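You operate a simulated robot arm through the tools that you are given. There is no shell and no other tool.

The job below is to be done with a simulated robot arm. You get a single attempt, and the scene is never put back.

JOB
Paint the primed patch on cover ONE silver and rack it to dry.
Fine: yellow brush, paint from the silver tin; brush back in its holder; cover on the drying rack; lid down on the tin; keep off the wet paint; the other cover stays unpainted. A coat counts when it lies all over at full strength: go over it till it gets no stronger.

Only the result counts: the job must be done as asked and must still hold three seconds after the hand-in. Knocking over, shifting, dropping, spilling or breaking anything else fails it. Lids that push on must go on centred and level and be pressed home; caps that screw on are set level and turned clockwise until they are tight.

ROBOT AND FRAMES
A 7-joint arm with a fingered hand, fixed in place. Base frame: the origin is on the floor under the middle of its stand, x ahead of it, y to its left, z up; the work surface is at about z = 824. Lengths are in mm, angles in degrees, forces in N, time in s.
It reaches about 1228 mm from its shoulder. Its first joint turns from -115.0 to 115.0 degrees. Payload 5 kg.
The TCP is the grasp point between the finger pads, 32 mm short of the fingertips. In the tool frame z runs along the fingers and y along their closing line. The gripper opens to 160 mm; its body begins 89 mm behind the TCP. The gripper is a hand of 4 fingers: y runs from the thumb to the fingers, the wrist lies at [0, 0, -267] in the tool frame, and closing takes about 1.5 s.
Orientation is that of the tool frame in the base frame, as [roll, pitch, yaw] about the fixed x, y, z axes, in that order (R = Rz(yaw) Ry(pitch) Rx(roll)). With the fingers straight down and closing along the base's y, the tool's x points along the base's -x, its y along +y and its z along -z.

CONTROLS
- The arm moves only by the tool move_arm. Its arguments are lists of equal length, an entry for each row: "dp": the shift along the base's x, y, z in mm, a list of three; "rotation": the turn, a rotation vector about the base's x, y, z in degrees, a list of three; "fingers": the finger opening in mm, from 0 to 160. In form: {"dp": [[dx, dy, dz], ...], "rotation": [[wx, wy, wz], ...], "fingers": [fingers, ...]}. A call has 1 to 20 rows; each row is the pose to reach, as a shift and turn from the pose commanded when the call began. Each row takes 0.2 s and may step no farther than 50 mm and 8.6 degrees from the row before; otherwise, or with a gripper value out of range, the whole call is refused. Where a pose cannot be reached the arm comes as near as it can. A force on the tool above 40 N (or 10 N above the force at the start of the call, whichever is more), or a blocked arm, ends the call early, and 0.2 s more pass. Each finger travels about 45 mm/s and halts on what it meets, pressing with about 27 N; the grip force reading is that of the motor and also rises with nothing between the fingers. The clock runs only during rows and for 0.2 s after the last one: add rows that repeat a pose to give the fingers time. The reply holds the time, the measured pose of the TCP, the force on the tool along the base axes, the opening and the grip force, in the units named above and with some noise, with the torque about the TCP (base axes, N m) and any sound that the robot's microphone picked up, and new pictures: "show" is both (left out), scene, wrist or none.
- Cameras (640 x 400 px; columns grow to the right, rows downward): "scene" is fixed at [53.5, -643.4, 1711.5]; the picture's right is [0.79, -0.61, 0.00], its down [-0.43, -0.55, -0.72] and it looks along [0.44, 0.57, -0.70] (base axes); focal length 339 px, centre (320, 200). "wrist" rides on the gripper at [80, -4, -114] in the tool frame; the picture's right is [0.05, 1.00, 0.00], its down [-0.82, 0.04, -0.58] and it looks along [-0.58, 0.03, 0.82] (tool axes); focal length 265 px, centre (320, 200). There is no depth. A picture from a camera that has moved, and an enlarged one, comes with that camera's place and axes in the base frame and with its lens. The place of the scene camera against the robot may be out by one fixed shift of up to 18 mm in any direction.
- move_column(by): slides the trunk up (or, below 0, down) by that many mm; the arm rides with it, the base frame stays. It gives what a move gives, with no picture.
- hand_shape(shape): the hand has 4 fingers and takes this shape, open, in about a second: jaw (thumb against the fingers, like two jaws); tri (thumb and two fingers); tip (a fingertip pinch); poke (one finger out to press); point (the index stretched); flat (the hand flat); cup (the hand cupped); fist (a fist). The gripper value then closes the fingers along that shape, each until it touches; the sizes above hold for jaw. It gives what a move gives, with no picture.
- inspect(camera, box): a new picture of the part [left, top, right, bottom] of that camera's present view, enlarged. No time passes.
- sign_off(): hands the job in; it is judged then, once.

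Nothing tells you positions but the pictures and the camera data. Unless the task says otherwise, let go and move clear before handing in.

The tools are called after "Emit:" as name(argument=value, ...) on one line, values as JSON. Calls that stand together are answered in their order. move_arm: Moves the arm, as the interface text tells. Its arguments: {"type":"object","properties":{"dp":{"type":"array","items":{"type":"array","items":{"type":"number"}}},"rotation":{"type":"array","items":{"type":"array","items":{"type":"number"}}},"fingers":{"type":"array","items":{"type":"number"}},"show":{"type":"string","enum":["both","scene","wrist","none"]}},"required":["dp","rotation","fingers"]} The other tools are called the same way: move_column (by) moves the trunk up or down; hand_shape (shape) gives the hand a shape; inspect (camera, box) takes an enlarged picture of a part of a camera's view; sign_off () hands the job in.

At the start:

```text
time: 0.0
tool_pos: [723.1, -135.4, 1216.9]
tool_rot: [-180.0, 0.0, 180.0]
force: [0.6, -0.7, -0.3]
moment: [-0.01, -0.02, 0.01]
gripper_width: 159.9
grip_force: 0.1
shape: jaw
trunk travel left (down, up): [-625.0, 365.0]
```

scene: 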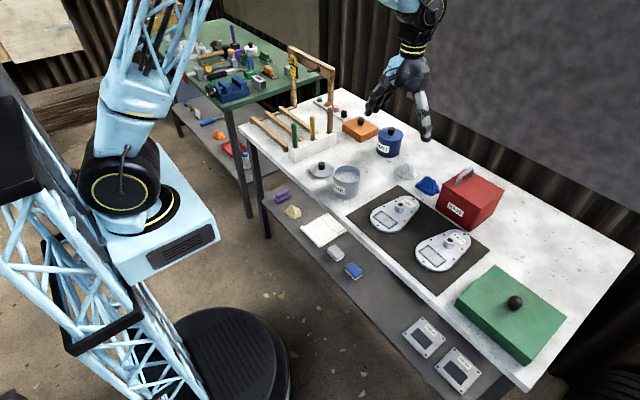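
wrist: 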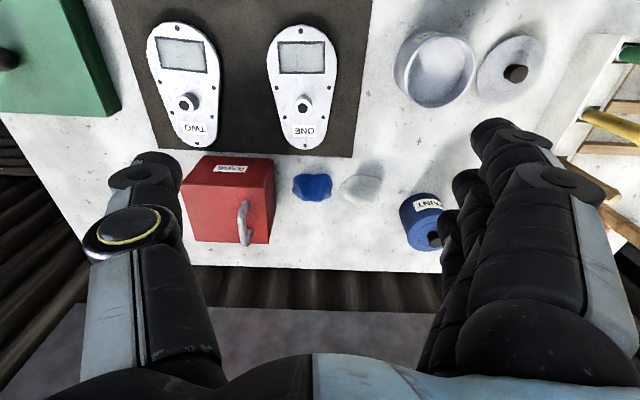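

I see a bench with two covers (ONE and TWO) on a dark mat, an open tin with its lid lying next to it, a blue paint tin, a brush holder with brushes and some wooden racks. I'll enlarge the views to find everything before moving.

Emit:
inspect(camera="scene", box=[230, 40, 430, 165])

Emit:
inspect(camera="scene", box=[290, 130, 520, 275])

Emit:
inspect(camera="wrist", box=[360, 0, 640, 175])

Emit:
inspect(camera="wrist", box=[120, 0, 400, 175])

Emit:
inspect(camera="scene", box=[240, 170, 500, 400])

```text
3.20 times, centred on (330, 102) of scene
camera zoom: at [53.5, -643.4, 1711.5], right [0.79, -0.61, 0.0], down [-0.43, -0.55, -0.72], along [0.44, 0.57, -0.7], focal length 1084 px, centre (288, 512)
```

zoom: 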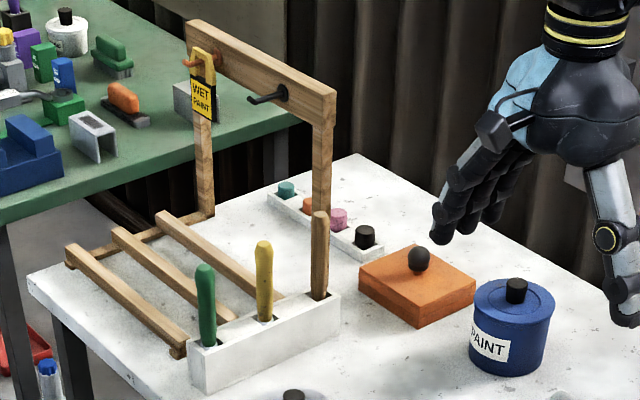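

```text
2.76 times, centred on (405, 202) of scene
camera zoom: at [53.5, -643.4, 1711.5], right [0.79, -0.61, 0.0], down [-0.43, -0.55, -0.72], along [0.44, 0.57, -0.7], focal length 935 px, centre (86, 193)
```

zoom: 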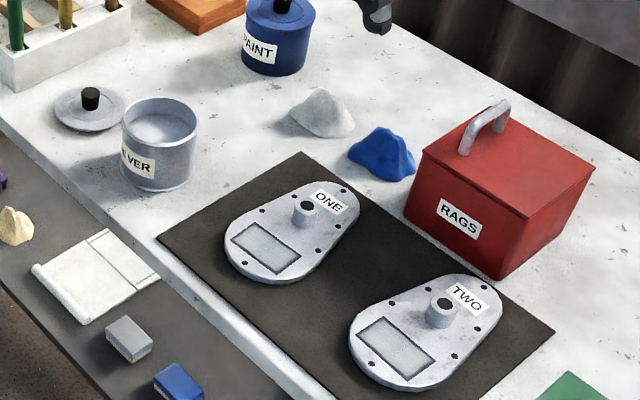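

```text
2.29 times, centred on (500, 88) of wrist
camera zoom: at [644.6, -139.8, 1329.9], right [-0.05, 1.0, 0.0], down [0.82, 0.04, 0.58], along [0.58, 0.03, -0.82], focal length 607 px, centre (-91, 457)
```

zoom: 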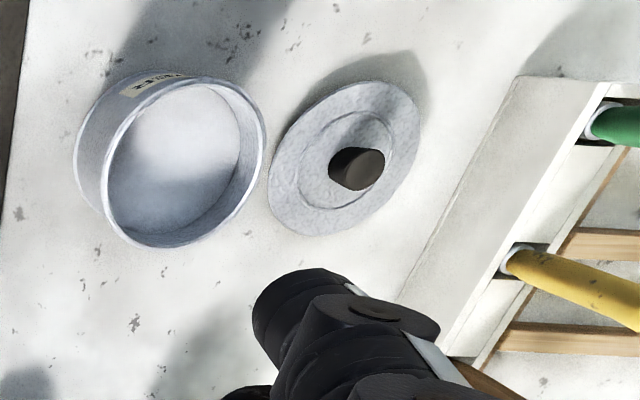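

```text
2.29 times, centred on (260, 88) of wrist
camera zoom: at [644.6, -139.8, 1329.9], right [-0.05, 1.0, 0.0], down [0.82, 0.04, 0.58], along [0.58, 0.03, -0.82], focal length 607 px, centre (457, 457)
```

zoom: 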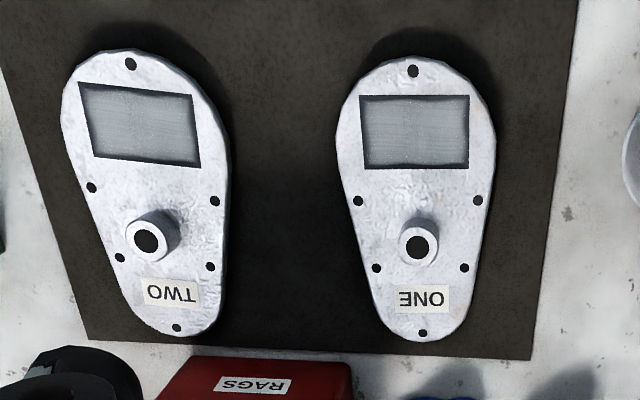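

```text
1.74 times, centred on (370, 285) of scene
camera zoom: at [53.5, -643.4, 1711.5], right [0.79, -0.61, 0.0], down [-0.43, -0.55, -0.72], along [0.44, 0.57, -0.7], focal length 589 px, centre (233, 52)
```

zoom: 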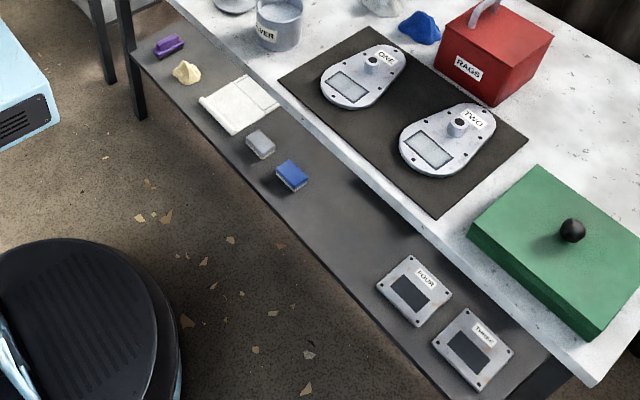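

The silver tin is open, at about (708, 41), with its lid beside it at about (709, 187). Cover ONE is near (745, -165), and the brush holder and rack lie to the left at y > 280. I'll swing left with the wrist camera to see the holder and rack.

Emit:
move_arm(dp=[[-30, 40, 0], [-60, 80, 0], [-90, 120, 0], [-120, 160, 0], [-140, 200, 0], [-160, 240, 0], [-170, 280, 0], [-180, 325, 0]], rotation=[[0, 0, 0], [0, 0, 0], [0, 0, 0], [0, 0, 0], [0, 0, 0], [0, 0, 0], [0, 0, 0], [0, 0, 0]], fingers=[160, 160, 160, 160, 160, 160, 160, 160])

```text
time: 1.8
tool_pos: [546.0, 190.1, 1217.9]
tool_rot: [-179.9, 0.0, 179.9]
force: [-0.8, 0.3, 0.1]
moment: [-0.01, -0.02, 0.0]
gripper_width: 160.0
grip_force: 0.1
shape: jaw
trunk travel left (down, up): [-625.0, 365.0]
camera wrist: at [466.5, 185.5, 1330.4], right [-0.05, 1.0, 0.0], down [0.82, 0.04, 0.58], along [0.58, 0.03, -0.82], focal length 265 px, centre (320, 200)
```

scene: 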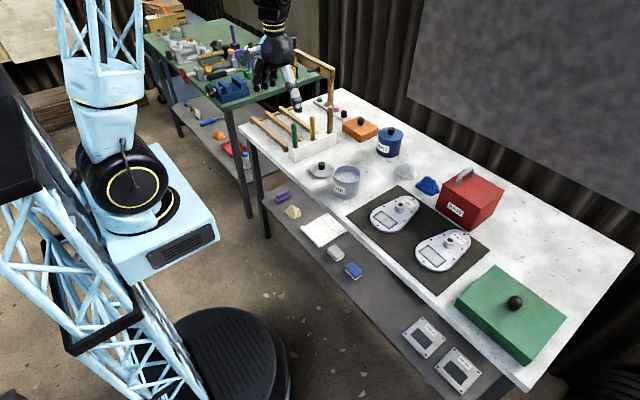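
wrist: 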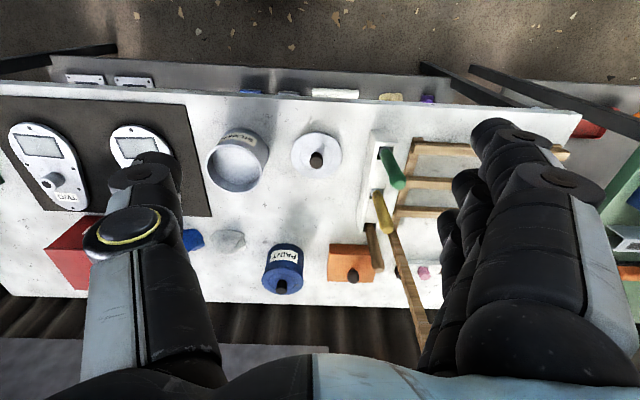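

From here the holder and rack are partly hidden behind the fingers. I'll enlarge the view of them.

Emit:
inspect(camera="wrist", box=[280, 80, 520, 230])

Emit:
inspect(camera="wrist", box=[320, 200, 480, 300])

Emit:
inspect(camera="scene", box=[240, 60, 400, 160])

```text
2.67 times, centred on (400, 155) of wrist
camera zoom: at [466.5, 185.5, 1330.4], right [-0.05, 1.0, 0.0], down [0.82, 0.04, 0.58], along [0.58, 0.03, -0.82], focal length 708 px, centre (107, 320)
```

zoom: 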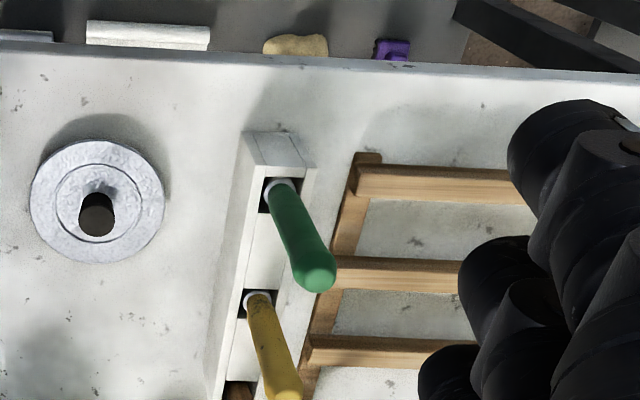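

```text
4.00 times, centred on (400, 250) of wrist
camera zoom: at [466.5, 185.5, 1330.4], right [-0.05, 1.0, 0.0], down [0.82, 0.04, 0.58], along [0.58, 0.03, -0.82], focal length 1062 px, centre (0, 0)
```

zoom: 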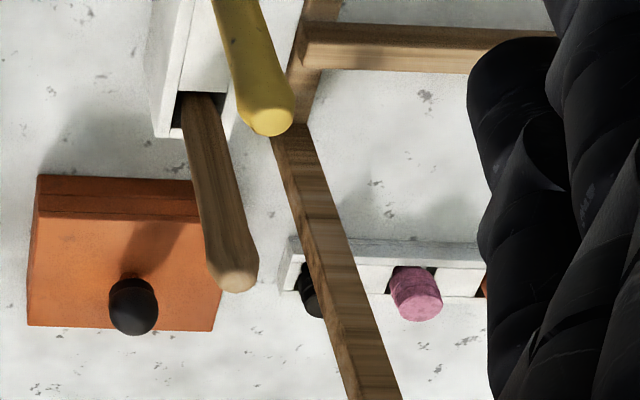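

```text
4.00 times, centred on (320, 110) of scene
camera zoom: at [53.5, -643.4, 1711.5], right [0.79, -0.61, 0.0], down [-0.43, -0.55, -0.72], along [0.44, 0.57, -0.7], focal length 1356 px, centre (320, 560)
```

zoom: 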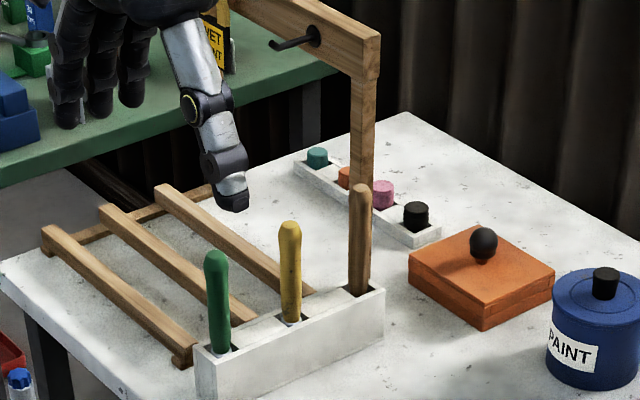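

The holder has three brushes in a row along x: green, yellow and wood-handled, with yellow at about (756, 314). The rack has three slats at bench level plus a post frame. I'll move closer for a precise look at the brushes.

Emit:
move_arm(dp=[[20, 40, -30], [40, 80, -60], [60, 120, -90], [70, 122, -115]], rotation=[[0, 0, 0], [0, 0, 0], [0, 0, 0], [0, 0, 0]], fingers=[160, 160, 160, 160])

```text
refused: row 1 steps farther than a row can; nothing moved
```

Emit:
move_arm(dp=[[15, 30, -25], [30, 60, -50], [45, 90, -80], [60, 115, -100], [70, 122, -115]], rotation=[[0, 0, 0], [0, 0, 0], [0, 0, 0], [0, 0, 0], [0, 0, 0]], fingers=[160, 160, 160, 160, 160])

```text
time: 3.0
tool_pos: [615.1, 312.8, 1100.0]
tool_rot: [180.0, 0.0, 180.0]
force: [0.6, 0.1, -0.4]
moment: [0.02, 0.03, -0.02]
gripper_width: 160.0
grip_force: 0.0
shape: jaw
trunk travel left (down, up): [-625.0, 365.0]
camera wrist: at [535.4, 309.6, 1213.9], right [-0.05, 1.0, 0.0], down [0.82, 0.04, 0.58], along [0.58, 0.03, -0.82], focal length 265 px, centre (320, 200)
```

scene: 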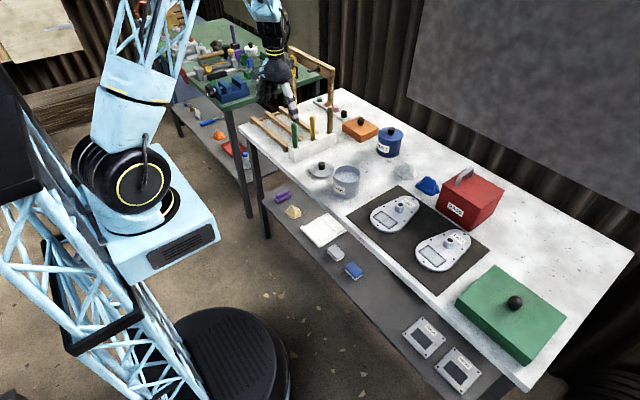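
wrist: 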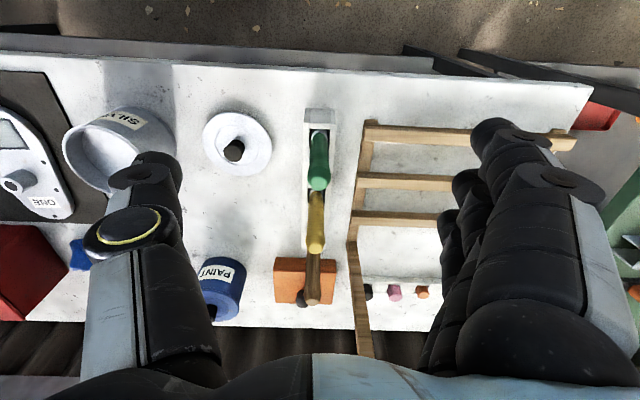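

The brushes now line up along the view, so I'll enlarge them to get precise positions.

Emit:
inspect(camera="wrist", box=[240, 90, 440, 215])

Emit:
inspect(camera="wrist", box=[240, 200, 440, 325])

Emit:
inspect(camera="wrist", box=[50, 80, 290, 230])

```text
3.20 times, centred on (340, 152) of wrist
camera zoom: at [535.4, 309.6, 1213.9], right [-0.05, 1.0, 0.0], down [0.82, 0.04, 0.58], along [0.58, 0.03, -0.82], focal length 849 px, centre (256, 352)
```

zoom: 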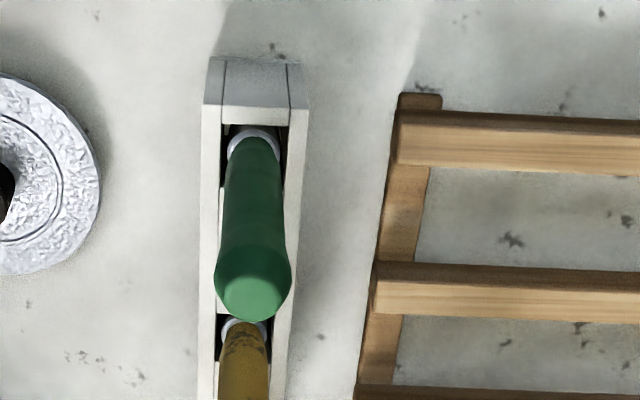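

```text
3.20 times, centred on (340, 262) of wrist
camera zoom: at [535.4, 309.6, 1213.9], right [-0.05, 1.0, 0.0], down [0.82, 0.04, 0.58], along [0.58, 0.03, -0.82], focal length 849 px, centre (256, 0)
```

zoom: 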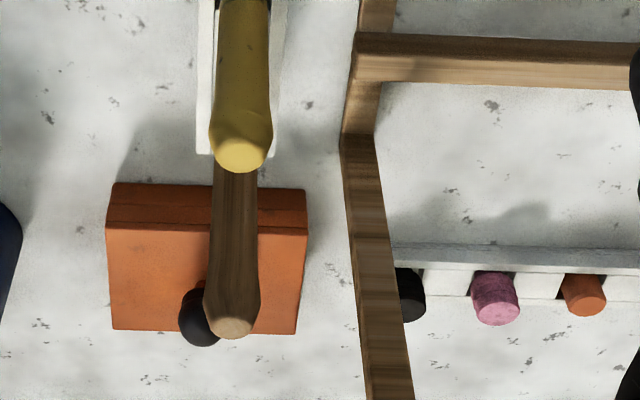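

```text
2.67 times, centred on (170, 155) of wrist
camera zoom: at [535.4, 309.6, 1213.9], right [-0.05, 1.0, 0.0], down [0.82, 0.04, 0.58], along [0.58, 0.03, -0.82], focal length 708 px, centre (720, 320)
```

zoom: 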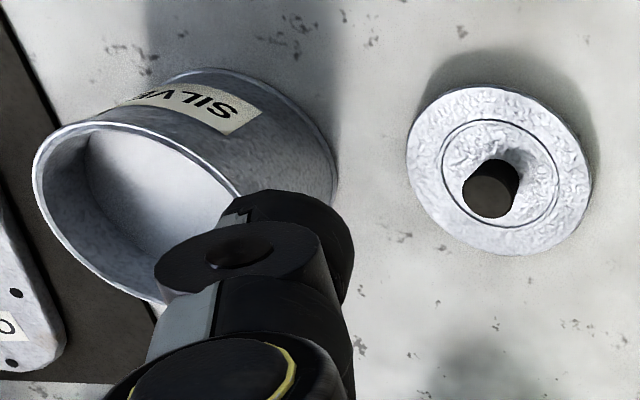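

The yellow brush stands upright, with its handle top at about (760, 315, 991) and the holder rim near z = 887. I'll go above it, then lower to grip mid-handle.

Emit:
move_arm(dp=[[45, 1, 0], [95, 2, 0], [144.7, 2.3, 0], [144.7, 2.3, 0]], rotation=[[0, 0, 0], [0, 0, 0], [0, 0, 0], [0, 0, 0]], fingers=[140, 110, 80, 80])

```text
time: 4.0
tool_pos: [758.3, 315.7, 1100.8]
tool_rot: [-179.9, 0.0, 180.0]
force: [0.1, 0.8, -0.2]
moment: [-0.01, 0.01, 0.03]
gripper_width: 81.0
grip_force: 0.0
shape: jaw
trunk travel left (down, up): [-625.0, 365.0]
camera wrist: at [678.5, 310.4, 1213.7], right [-0.05, 1.0, 0.0], down [0.82, 0.04, 0.58], along [0.58, 0.03, -0.82], focal length 265 px, centre (320, 200)
```

scene: 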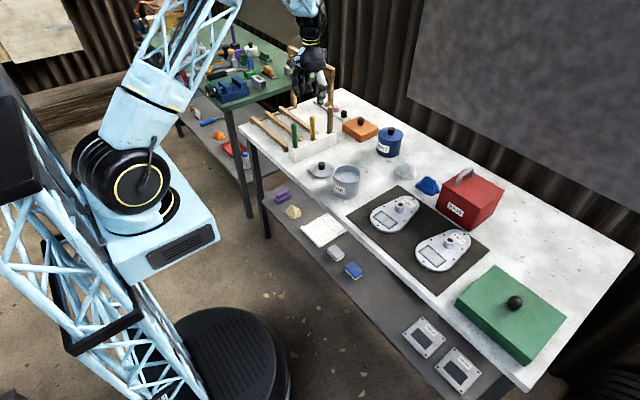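
wrist: 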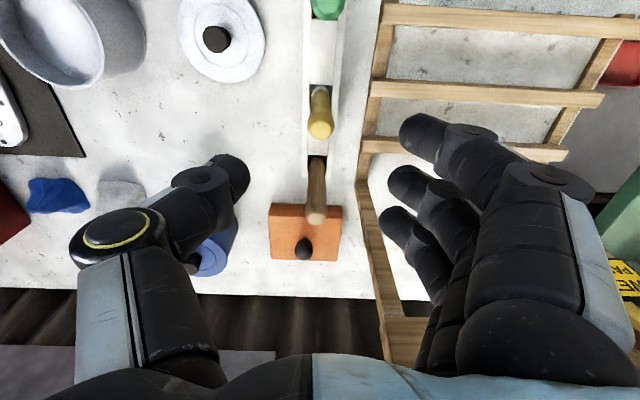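

I'm lined up over the yellow handle and clear of the post. Going down to grip height and checking before I close.

Emit:
move_arm(dp=[[0, 0, -45], [0, 0, -90], [0, 0, -130], [0, 0, -150], [0, 0, -150]], rotation=[[0, 0, 0], [0, 0, 0], [0, 0, 0], [0, 0, 0], [0, 0, 0]], fingers=[80, 80, 80, 80, 80])

```text
time: 5.2
tool_pos: [760.4, 313.4, 949.9]
tool_rot: [180.0, 0.0, -179.9]
force: [-0.1, -0.2, 0.1]
moment: [0.02, 0.0, 0.03]
gripper_width: 81.2
grip_force: 0.1
shape: jaw
trunk travel left (down, up): [-625.0, 365.0]
camera wrist: at [680.1, 309.1, 1063.6], right [-0.05, 1.0, 0.0], down [0.82, 0.04, 0.58], along [0.58, 0.03, -0.82], focal length 265 px, centre (320, 200)
```

scene: 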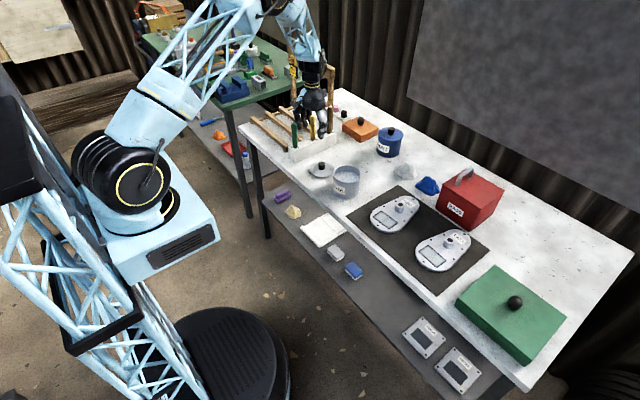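
wrist: 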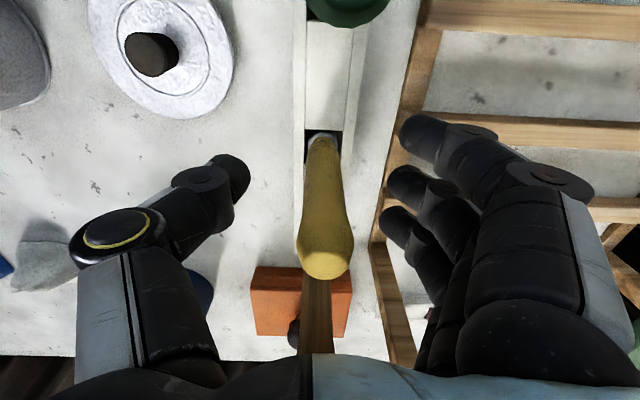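

The handle is centred between the thumb and fingers. Closing on it.

Emit:
move_arm(dp=[[0, 0, 0], [0, 0, 0], [0, 0, 0], [0, 0, 0], [0, 0, 0], [0, 0, 0], [0, 0, 0], [0, 0, 0]], rotation=[[0, 0, 0], [0, 0, 0], [0, 0, 0], [0, 0, 0], [0, 0, 0], [0, 0, 0], [0, 0, 0], [0, 0, 0]], fingers=[0, 0, 0, 0, 0, 0, 0, 0])

```text
time: 7.0
tool_pos: [759.4, 313.1, 950.4]
tool_rot: [-179.9, 0.0, -179.9]
force: [0.0, 0.8, 0.1]
moment: [0.17, 0.04, -0.02]
gripper_width: 2.3
grip_force: 27.3
shape: jaw
trunk travel left (down, up): [-625.0, 365.0]
camera wrist: at [680.1, 309.4, 1063.6], right [-0.05, 1.0, 0.0], down [0.82, 0.04, 0.58], along [0.58, 0.03, -0.82], focal length 265 px, centre (320, 200)
```

scene: 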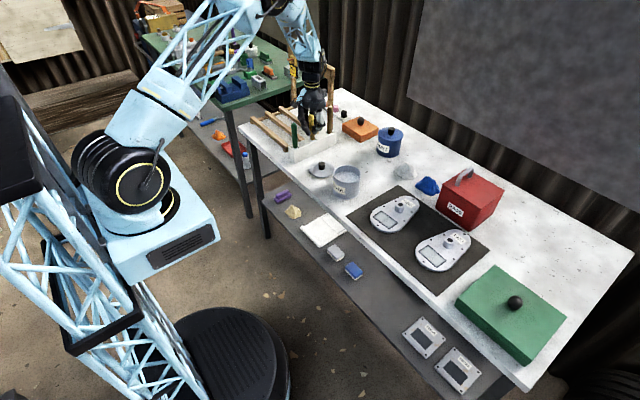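
wrist: 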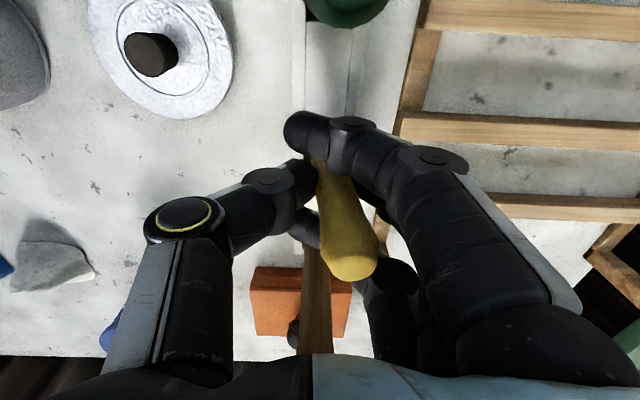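

The opening reads only 2.3 mm and the handle has leaned a little. I'll look closely at how the fingers have it.

Emit:
inspect(camera="wrist", box=[220, 80, 480, 300])

Emit:
inspect(camera="scene", box=[260, 60, 380, 160])

```text
1.82 times, centred on (350, 190) of wrist
camera zoom: at [680.1, 309.4, 1063.6], right [-0.05, 1.0, 0.0], down [0.82, 0.04, 0.58], along [0.58, 0.03, -0.82], focal length 483 px, centre (266, 218)
```

zoom: 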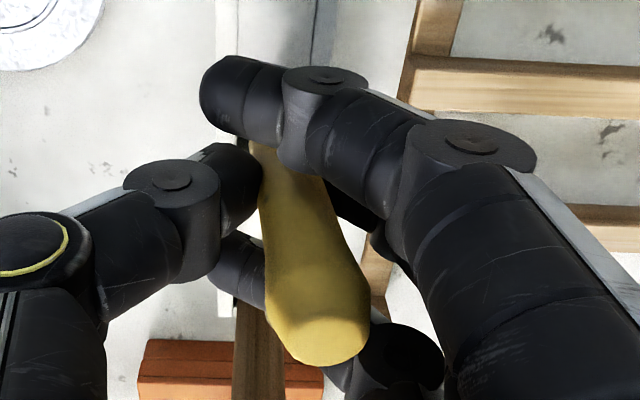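

```text
4.00 times, centred on (320, 110) of scene
camera zoom: at [53.5, -643.4, 1711.5], right [0.79, -0.61, 0.0], down [-0.43, -0.55, -0.72], along [0.44, 0.57, -0.7], focal length 1356 px, centre (320, 560)
```

zoom: 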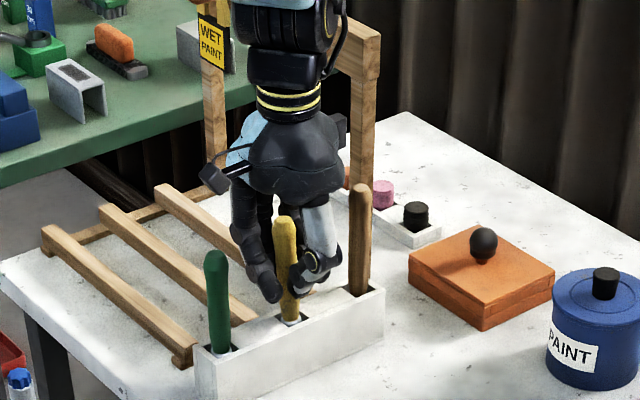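

The thumb and middle finger hold the handle, and the index and ring fingers cage it, with a slight lean. I'll lift it straight out of the holder.

Emit:
move_arm(dp=[[0, 0, 15], [0, 0, 40], [0, 0, 70], [0, 0, 100], [0, 0, 130], [0, 0, 160]], rotation=[[0, 0, 0], [0, 0, 0], [0, 0, 0], [0, 0, 0], [0, 0, 0], [0, 0, 0]], fingers=[0, 0, 0, 0, 0, 0])

```text
time: 8.4
tool_pos: [759.4, 312.8, 1112.6]
tool_rot: [-179.9, -0.1, -179.9]
force: [0.0, -0.3, 0.1]
moment: [-0.02, -0.02, 0.0]
gripper_width: 1.8
grip_force: 26.9
shape: jaw
trunk travel left (down, up): [-625.0, 365.0]
camera wrist: at [679.3, 308.2, 1226.0], right [-0.05, 1.0, 0.0], down [0.82, 0.04, 0.58], along [0.58, 0.03, -0.82], focal length 265 px, centre (320, 200)
```

scene: 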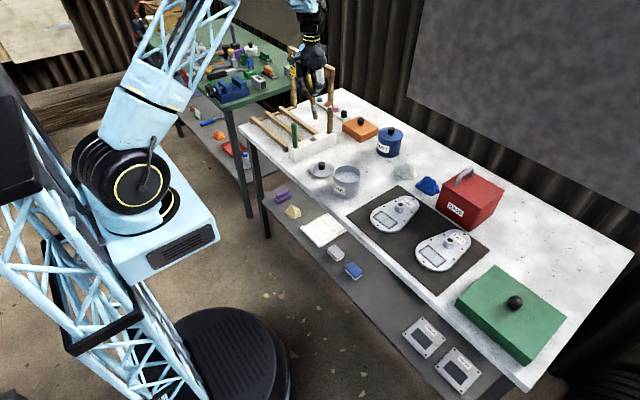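
wrist: 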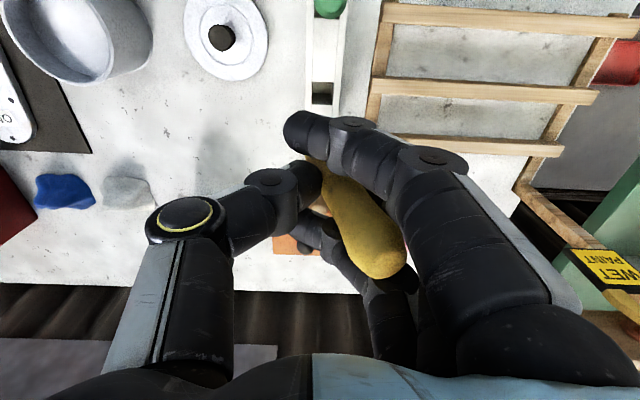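

The brush came out and leans further now it's free. I'll check how it lies in the hand.

Emit:
inspect(camera="scene", box=[270, 30, 370, 110])

Emit:
inspect(camera="wrist", box=[220, 80, 480, 300])

```text
5.00 times, centred on (320, 70) of scene
camera zoom: at [53.5, -643.4, 1711.5], right [0.79, -0.61, 0.0], down [-0.43, -0.55, -0.72], along [0.44, 0.57, -0.7], focal length 1694 px, centre (320, 850)
```

zoom: 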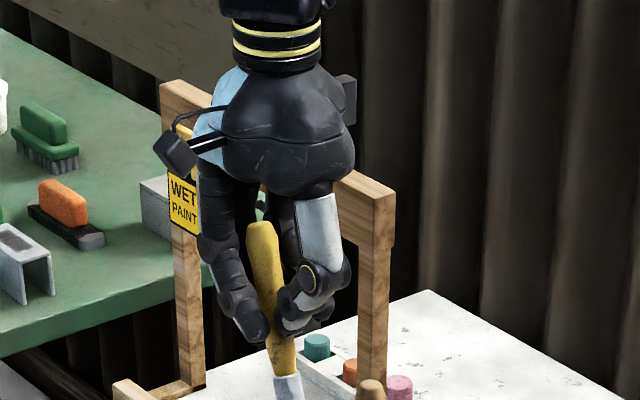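

```text
1.82 times, centred on (350, 190) of wrist
camera zoom: at [679.3, 308.2, 1226.0], right [-0.05, 1.0, 0.0], down [0.82, 0.04, 0.58], along [0.58, 0.03, -0.82], focal length 483 px, centre (266, 218)
```

zoom: 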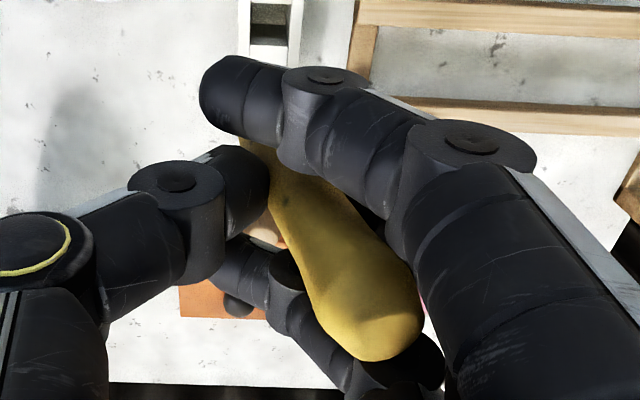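

The brush sits at roughly 20–25° with its tip toward the thumb side, which is workable. I'll move toward the tin and lid and look at them and at the brush tip.

Emit:
move_arm(dp=[[-12, -30, 0], [-25, -62, 0], [-38, -95, 0], [-50, -127, 0], [-60, -154, 0], [-60, -154, 0]], rotation=[[0, 0, 0], [0, 0, 0], [0, 0, 0], [0, 0, 0], [0, 0, 0], [0, 0, 0]], fingers=[0, 0, 0, 0, 0, 0])

```text
time: 9.8
tool_pos: [698.4, 160.4, 1112.4]
tool_rot: [179.9, 0.0, -179.9]
force: [0.4, -0.3, -0.7]
moment: [0.0, 0.02, -0.02]
gripper_width: 1.8
grip_force: 27.2
shape: jaw
trunk travel left (down, up): [-625.0, 365.0]
camera wrist: at [619.0, 157.1, 1224.7], right [-0.05, 1.0, 0.0], down [0.82, 0.04, 0.58], along [0.58, 0.03, -0.82], focal length 265 px, centre (320, 200)
```

scene: 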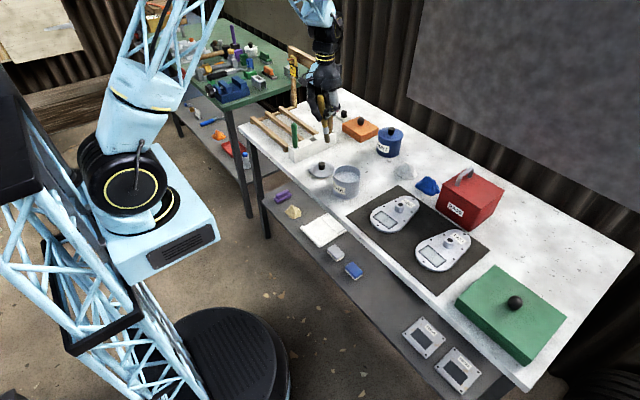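
wrist: 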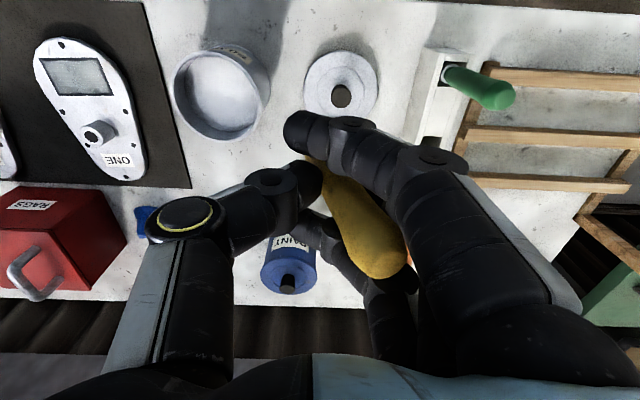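

Emit:
inspect(camera="scene", box=[280, 70, 380, 150])

Emit:
inspect(camera="wrist", box=[150, 20, 400, 176])

Emit:
inspect(camera="wrist", box=[10, 20, 210, 200])

```text
5.00 times, centred on (330, 110) of scene
camera zoom: at [53.5, -643.4, 1711.5], right [0.79, -0.61, 0.0], down [-0.43, -0.55, -0.72], along [0.44, 0.57, -0.7], focal length 1694 px, centre (270, 650)
```

zoom: 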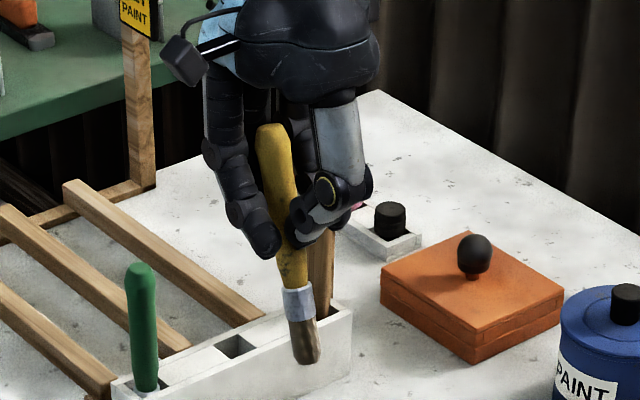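

```text
2.56 times, centred on (275, 98) of wrist
camera zoom: at [619.0, 157.1, 1224.7], right [-0.05, 1.0, 0.0], down [0.82, 0.04, 0.58], along [0.58, 0.03, -0.82], focal length 679 px, centre (435, 461)
```

zoom: 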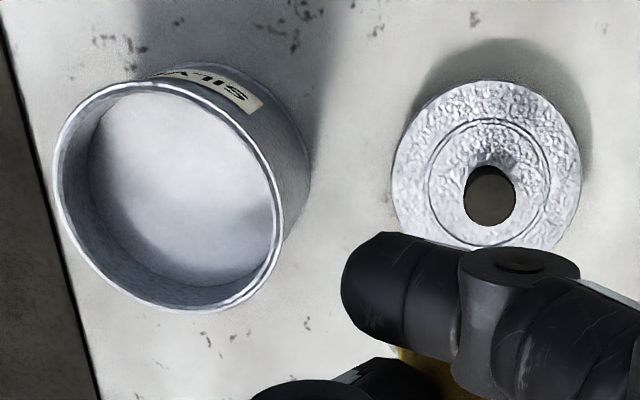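

```text
2.22 times, centred on (110, 110) of wrist
camera zoom: at [619.0, 157.1, 1224.7], right [-0.05, 1.0, 0.0], down [0.82, 0.04, 0.58], along [0.58, 0.03, -0.82], focal length 590 px, centre (787, 400)
```

zoom: 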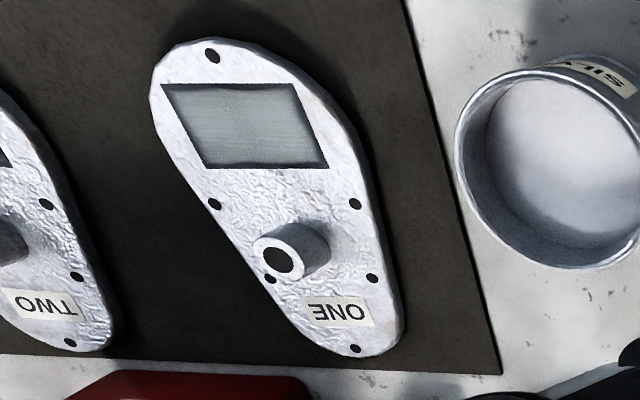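

The rim is at about (705, 40, 902) with paint near z = 870. The brush tip sits about (-8, -22, -115) from the TCP. I'll position the tip above the tin and verify from the scene camera.

Emit:
move_arm(dp=[[4, -33, -15], [8, -66, -35], [13, -99, -55], [13, -99, -65]], rotation=[[0, 0, 0], [0, 0, 0], [0, 0, 0], [0, 0, 0]], fingers=[0, 0, 0, 0])

Emit:
inspect(camera="scene", box=[300, 90, 420, 215])

Emit:
inspect(camera="wrist", box=[200, 40, 440, 240])

```text
time: 10.8
tool_pos: [712.0, 61.9, 1045.1]
tool_rot: [-179.9, 0.0, -180.0]
force: [-0.6, -0.2, -0.3]
moment: [-0.01, -0.02, -0.01]
gripper_width: 1.6
grip_force: 26.5
shape: jaw
trunk travel left (down, up): [-625.0, 365.0]
camera wrist: at [633.7, 57.9, 1158.5], right [-0.05, 1.0, 0.0], down [0.82, 0.04, 0.58], along [0.58, 0.03, -0.82], focal length 265 px, centre (320, 200)
```

scene: 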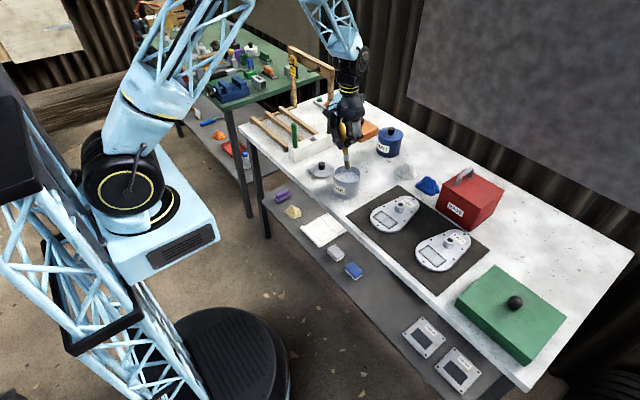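
wrist: 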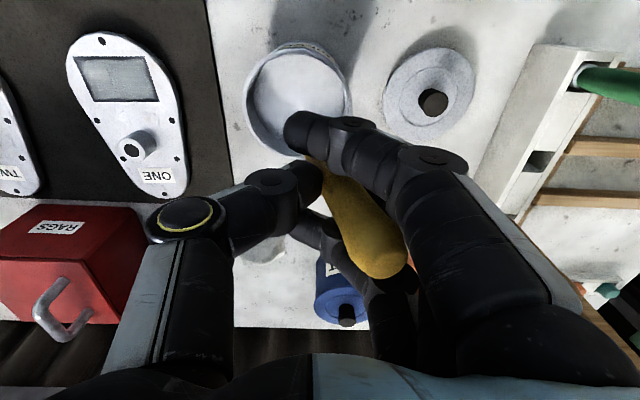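

```text
3.20 times, centred on (360, 152) of scene
camera zoom: at [53.5, -643.4, 1711.5], right [0.79, -0.61, 0.0], down [-0.43, -0.55, -0.72], along [0.44, 0.57, -0.7], focal length 1084 px, centre (192, 352)
```

zoom: 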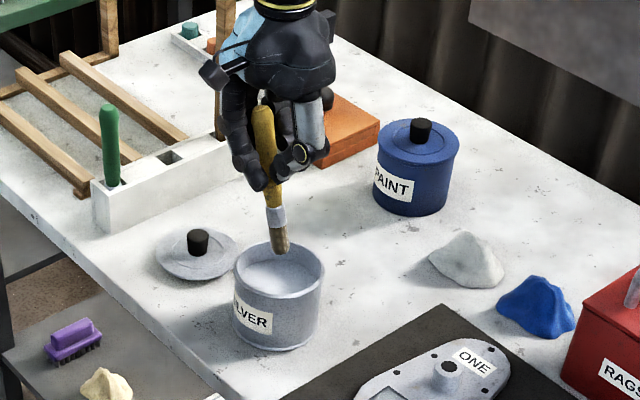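

```text
2.00 times, centred on (320, 140) of wrist
camera zoom: at [633.7, 57.9, 1158.5], right [-0.05, 1.0, 0.0], down [0.82, 0.04, 0.58], along [0.58, 0.03, -0.82], focal length 531 px, centre (320, 320)
```

zoom: 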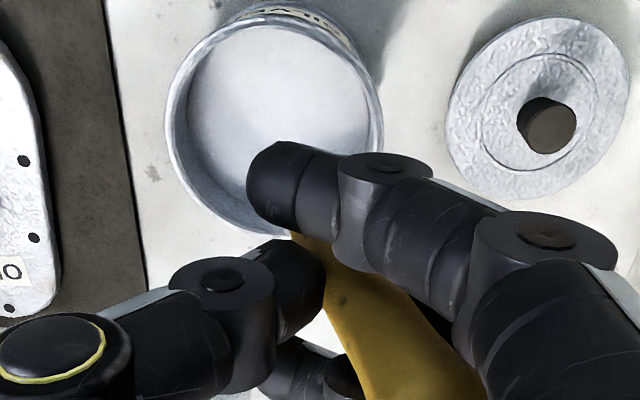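

The tip is centred over the tin. I'll dip it about 12–14 mm into the paint.

Emit:
move_arm(dp=[[0, 0, -30], [0, 0, -55], [0, 0, -66], [0, 0, -72], [0, 0, -72], [0, 0, -72]], rotation=[[0, 0, 0], [0, 0, 0], [0, 0, 0], [0, 0, 0], [0, 0, 0], [0, 0, 0]], fingers=[0, 0, 0, 0, 0, 0], show="scene")

Emit:
inspect(camera="scene", box=[300, 100, 420, 215])

```text
time: 11.5
tool_pos: [715.4, 62.3, 995.0]
tool_rot: [179.9, 0.7, -179.9]
force: [-4.0, 1.8, 30.7]
moment: [-0.31, 0.56, -0.15]
gripper_width: 5.0
grip_force: 26.9
shape: jaw
trunk travel left (down, up): [-625.0, 365.0]
stopped in row 3: the force on the tool passed its limit at 47 N (the readings are from after the stop); the commanded pose is now the measured one
```

scene: 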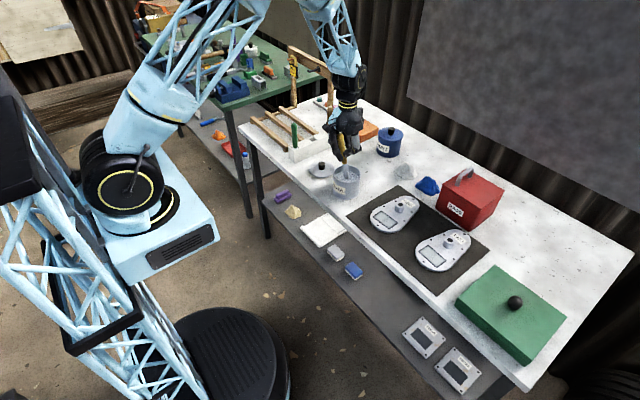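

```text
3.48 times, centred on (360, 158) of scene
camera zoom: at [53.5, -643.4, 1711.5], right [0.79, -0.61, 0.0], down [-0.43, -0.55, -0.72], along [0.44, 0.57, -0.7], focal length 1179 px, centre (181, 348)
```

zoom: 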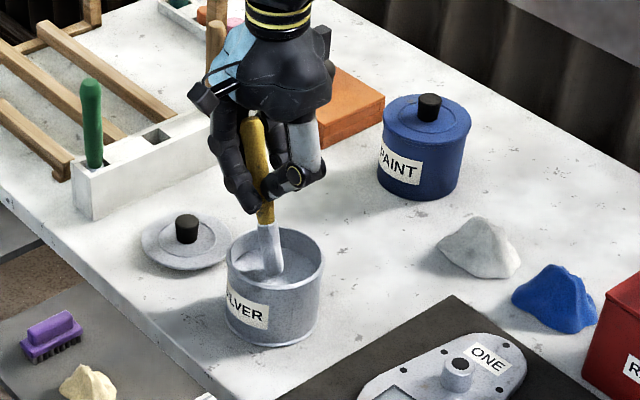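

The brush met something solid at the paint level, so I stopped, and the bristles look loaded. I'll ease straight up and check the brush and grip.

Emit:
move_arm(dp=[[0, 0, 6], [0, 0, 20], [0, 0, 45], [0, 0, 65], [0, 0, 65]], rotation=[[0, 0, 0], [0, 0, 0], [0, 0, 0], [0, 0, 0], [0, 0, 0]], fingers=[0, 0, 0, 0, 0])

Emit:
inspect(camera="scene", box=[300, 100, 400, 215])

Emit:
inspect(camera="wrist", box=[200, 40, 440, 240])

```text
time: 12.7
tool_pos: [712.6, 61.8, 1056.9]
tool_rot: [179.8, 0.5, -179.9]
force: [-0.8, 0.0, -0.1]
moment: [0.01, 0.01, 0.0]
gripper_width: 2.6
grip_force: 26.6
shape: jaw
trunk travel left (down, up): [-625.0, 365.0]
camera wrist: at [632.0, 58.3, 1168.3], right [-0.05, 1.0, 0.0], down [0.81, 0.04, 0.58], along [0.58, 0.03, -0.81], focal length 265 px, centre (320, 200)
```

scene: 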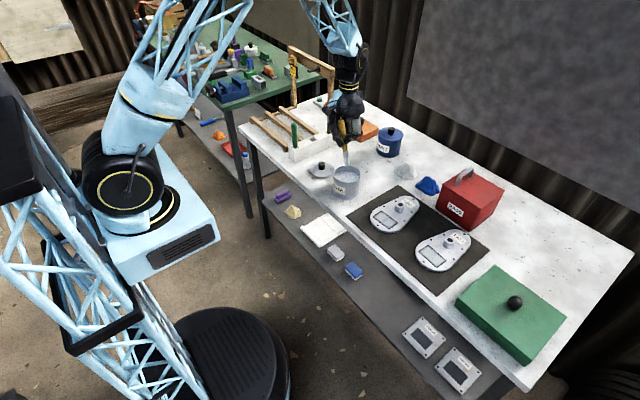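
wrist: 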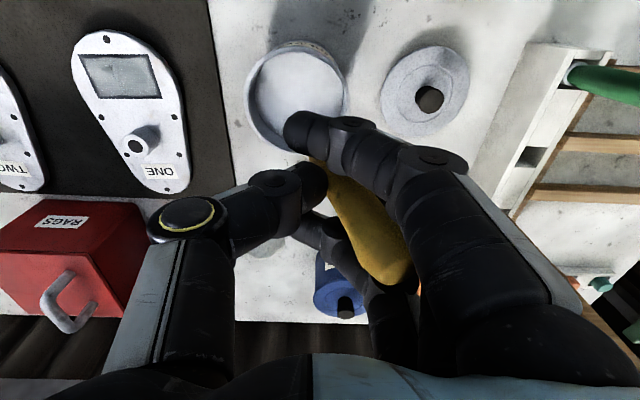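

```text
3.48 times, centred on (350, 158) of scene
camera zoom: at [53.5, -643.4, 1711.5], right [0.79, -0.61, 0.0], down [-0.43, -0.55, -0.72], along [0.44, 0.57, -0.7], focal length 1179 px, centre (216, 348)
```

zoom: 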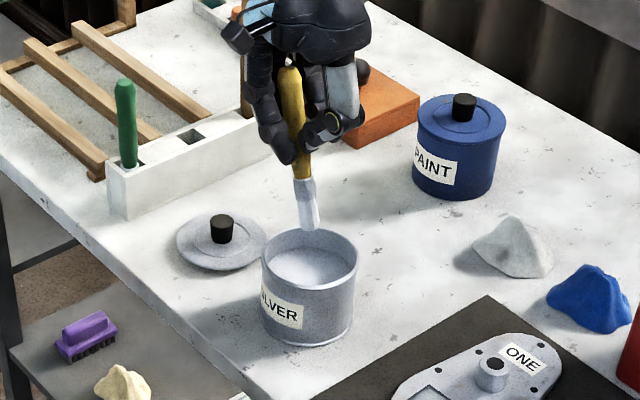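

```text
2.00 times, centred on (320, 140) of wrist
camera zoom: at [632.0, 58.3, 1168.3], right [-0.05, 1.0, 0.0], down [0.81, 0.04, 0.58], along [0.58, 0.03, -0.81], focal length 531 px, centre (320, 320)
```

zoom: 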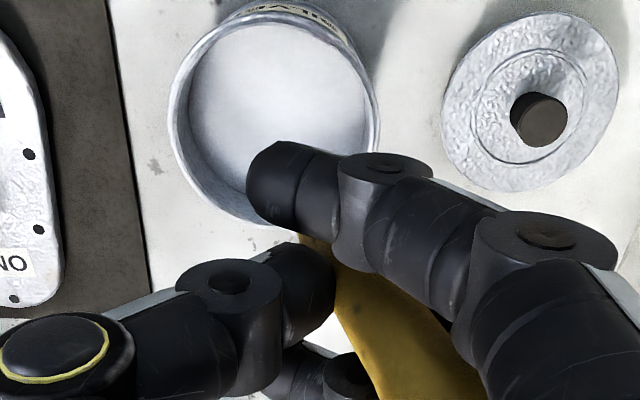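

The bristles are coated silver, and the brush slid up slightly in the grip. I'll rotate the hand about 18° so the brush hangs near vertical, keeping the tip over the tin.

Emit:
move_arm(dp=[[0, -12, 2], [0, -24, 4], [0, -35, 5], [0, -35, 5], [0, -35, 5]], rotation=[[6, 0.3, 0], [12, 0.5, 0], [18, 0.5, 0], [18, 0.5, 0], [18, 0.5, 0]], fingers=[0, 0, 0, 0, 0])

Emit:
inspect(camera="scene", box=[300, 90, 400, 215])

Emit:
inspect(camera="wrist", box=[200, 40, 440, 300])

```text
time: 13.9
tool_pos: [714.2, 25.9, 1060.8]
tool_rot: [161.9, -0.2, -179.9]
force: [0.2, 0.9, -0.6]
moment: [-0.01, 0.03, 0.01]
gripper_width: 2.8
grip_force: 27.1
shape: jaw
trunk travel left (down, up): [-625.0, 365.0]
camera wrist: at [634.6, -13.5, 1167.0], right [-0.05, 0.95, 0.31], down [0.82, -0.14, 0.56], along [0.58, 0.28, -0.77], focal length 265 px, centre (320, 200)
```

scene: 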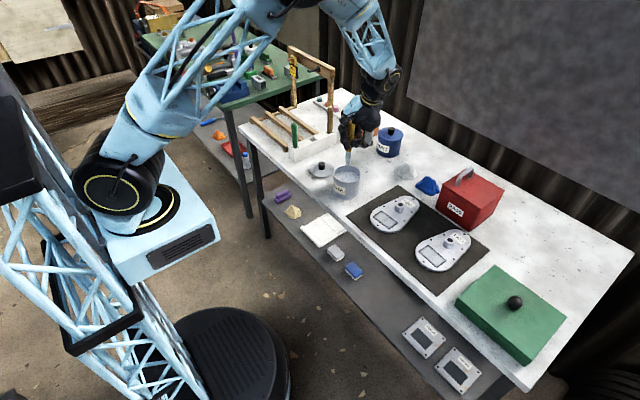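
wrist: 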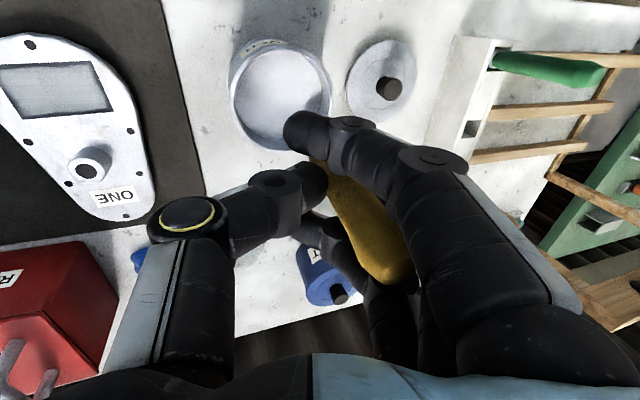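

```text
3.20 times, centred on (350, 152) of scene
camera zoom: at [53.5, -643.4, 1711.5], right [0.79, -0.61, 0.0], down [-0.43, -0.55, -0.72], along [0.44, 0.57, -0.7], focal length 1084 px, centre (224, 352)
```

zoom: 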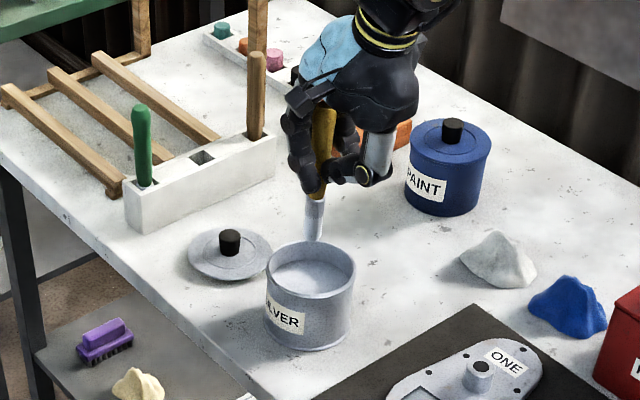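

```text
1.54 times, centred on (320, 170) of wrist
camera zoom: at [634.6, -13.5, 1167.0], right [-0.05, 0.95, 0.31], down [0.82, -0.14, 0.56], along [0.58, 0.28, -0.77], focal length 408 px, centre (320, 246)
```

zoom: 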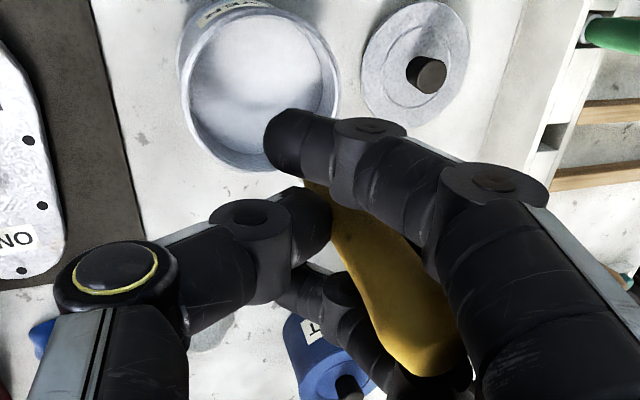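

The brush now hangs vertical, with the tip about (-8, +9, -115) from the TCP. I'll carry it straight across to hover just above the patch on cover ONE, whose centre is at (705, -167, 836).

Emit:
move_arm(dp=[[0, -45, 0], [0, -90, 0], [0, -135, 0], [0, -175, -20], [0, -202, -50], [0, -202, -75], [0, -202, -85]], rotation=[[0, 0, 0], [0, 0, 0], [0, 0, 0], [0, 0, 0], [0, 0, 0], [0, 0, 0], [0, 0, 0]], fingers=[0, 0, 0, 0, 0, 0, 0])

Emit:
inspect(camera="scene", box=[340, 150, 460, 250])

Emit:
inspect(camera="wrist", box=[200, 20, 440, 220])

```text
time: 15.5
tool_pos: [715.0, -173.2, 975.2]
tool_rot: [161.9, -0.1, -180.0]
force: [-0.5, 0.8, -0.4]
moment: [0.0, -0.03, 0.0]
gripper_width: 2.3
grip_force: 27.1
shape: jaw
trunk travel left (down, up): [-625.0, 365.0]
camera wrist: at [635.6, -212.0, 1082.0], right [-0.05, 0.95, 0.31], down [0.82, -0.14, 0.56], along [0.58, 0.28, -0.77], focal length 265 px, centre (320, 200)
```

scene: 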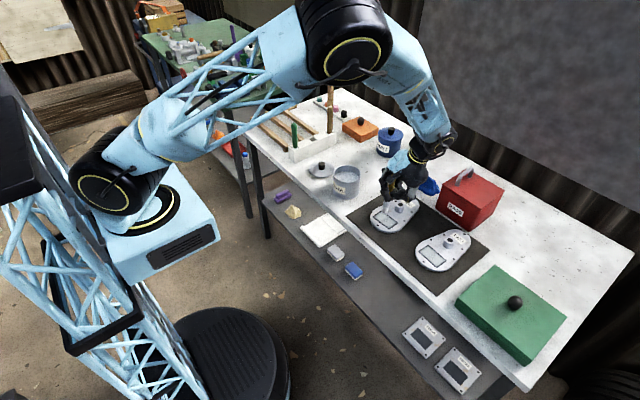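
wrist: 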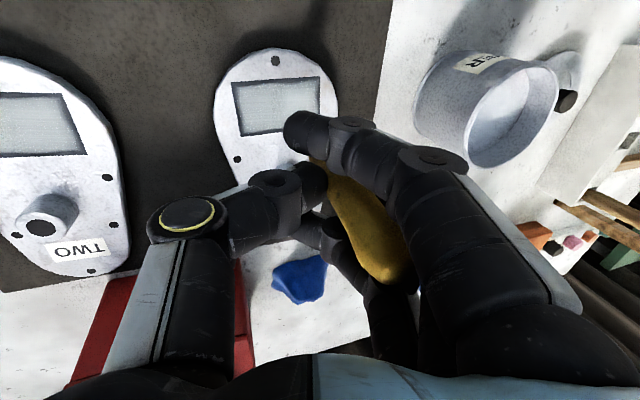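

```text
4.00 times, centred on (400, 200) of scene
camera zoom: at [53.5, -643.4, 1711.5], right [0.79, -0.61, 0.0], down [-0.43, -0.55, -0.72], along [0.44, 0.57, -0.7], focal length 1356 px, centre (0, 200)
```

zoom: 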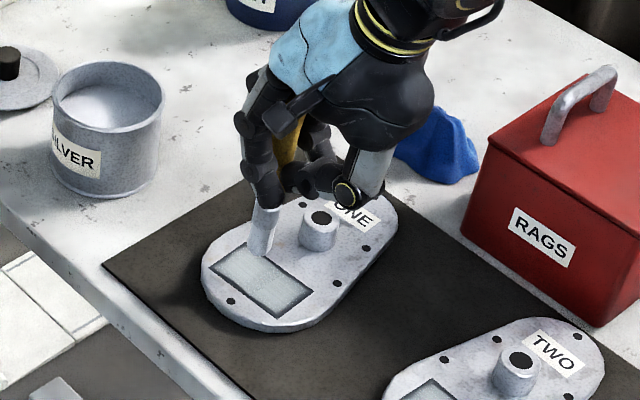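

```text
2.00 times, centred on (320, 120) of wrist
camera zoom: at [635.6, -212.0, 1082.0], right [-0.05, 0.95, 0.31], down [0.82, -0.14, 0.56], along [0.58, 0.28, -0.77], focal length 531 px, centre (320, 360)
```

zoom: 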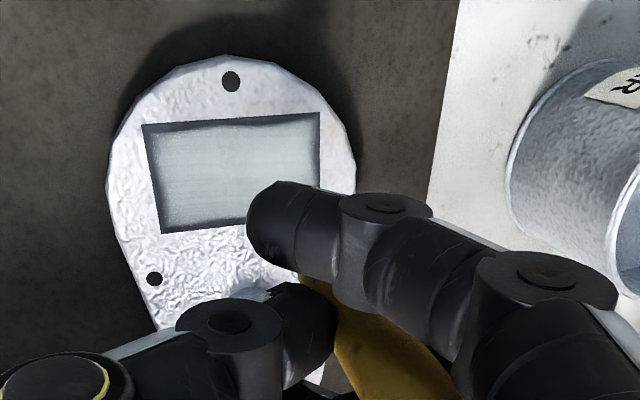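

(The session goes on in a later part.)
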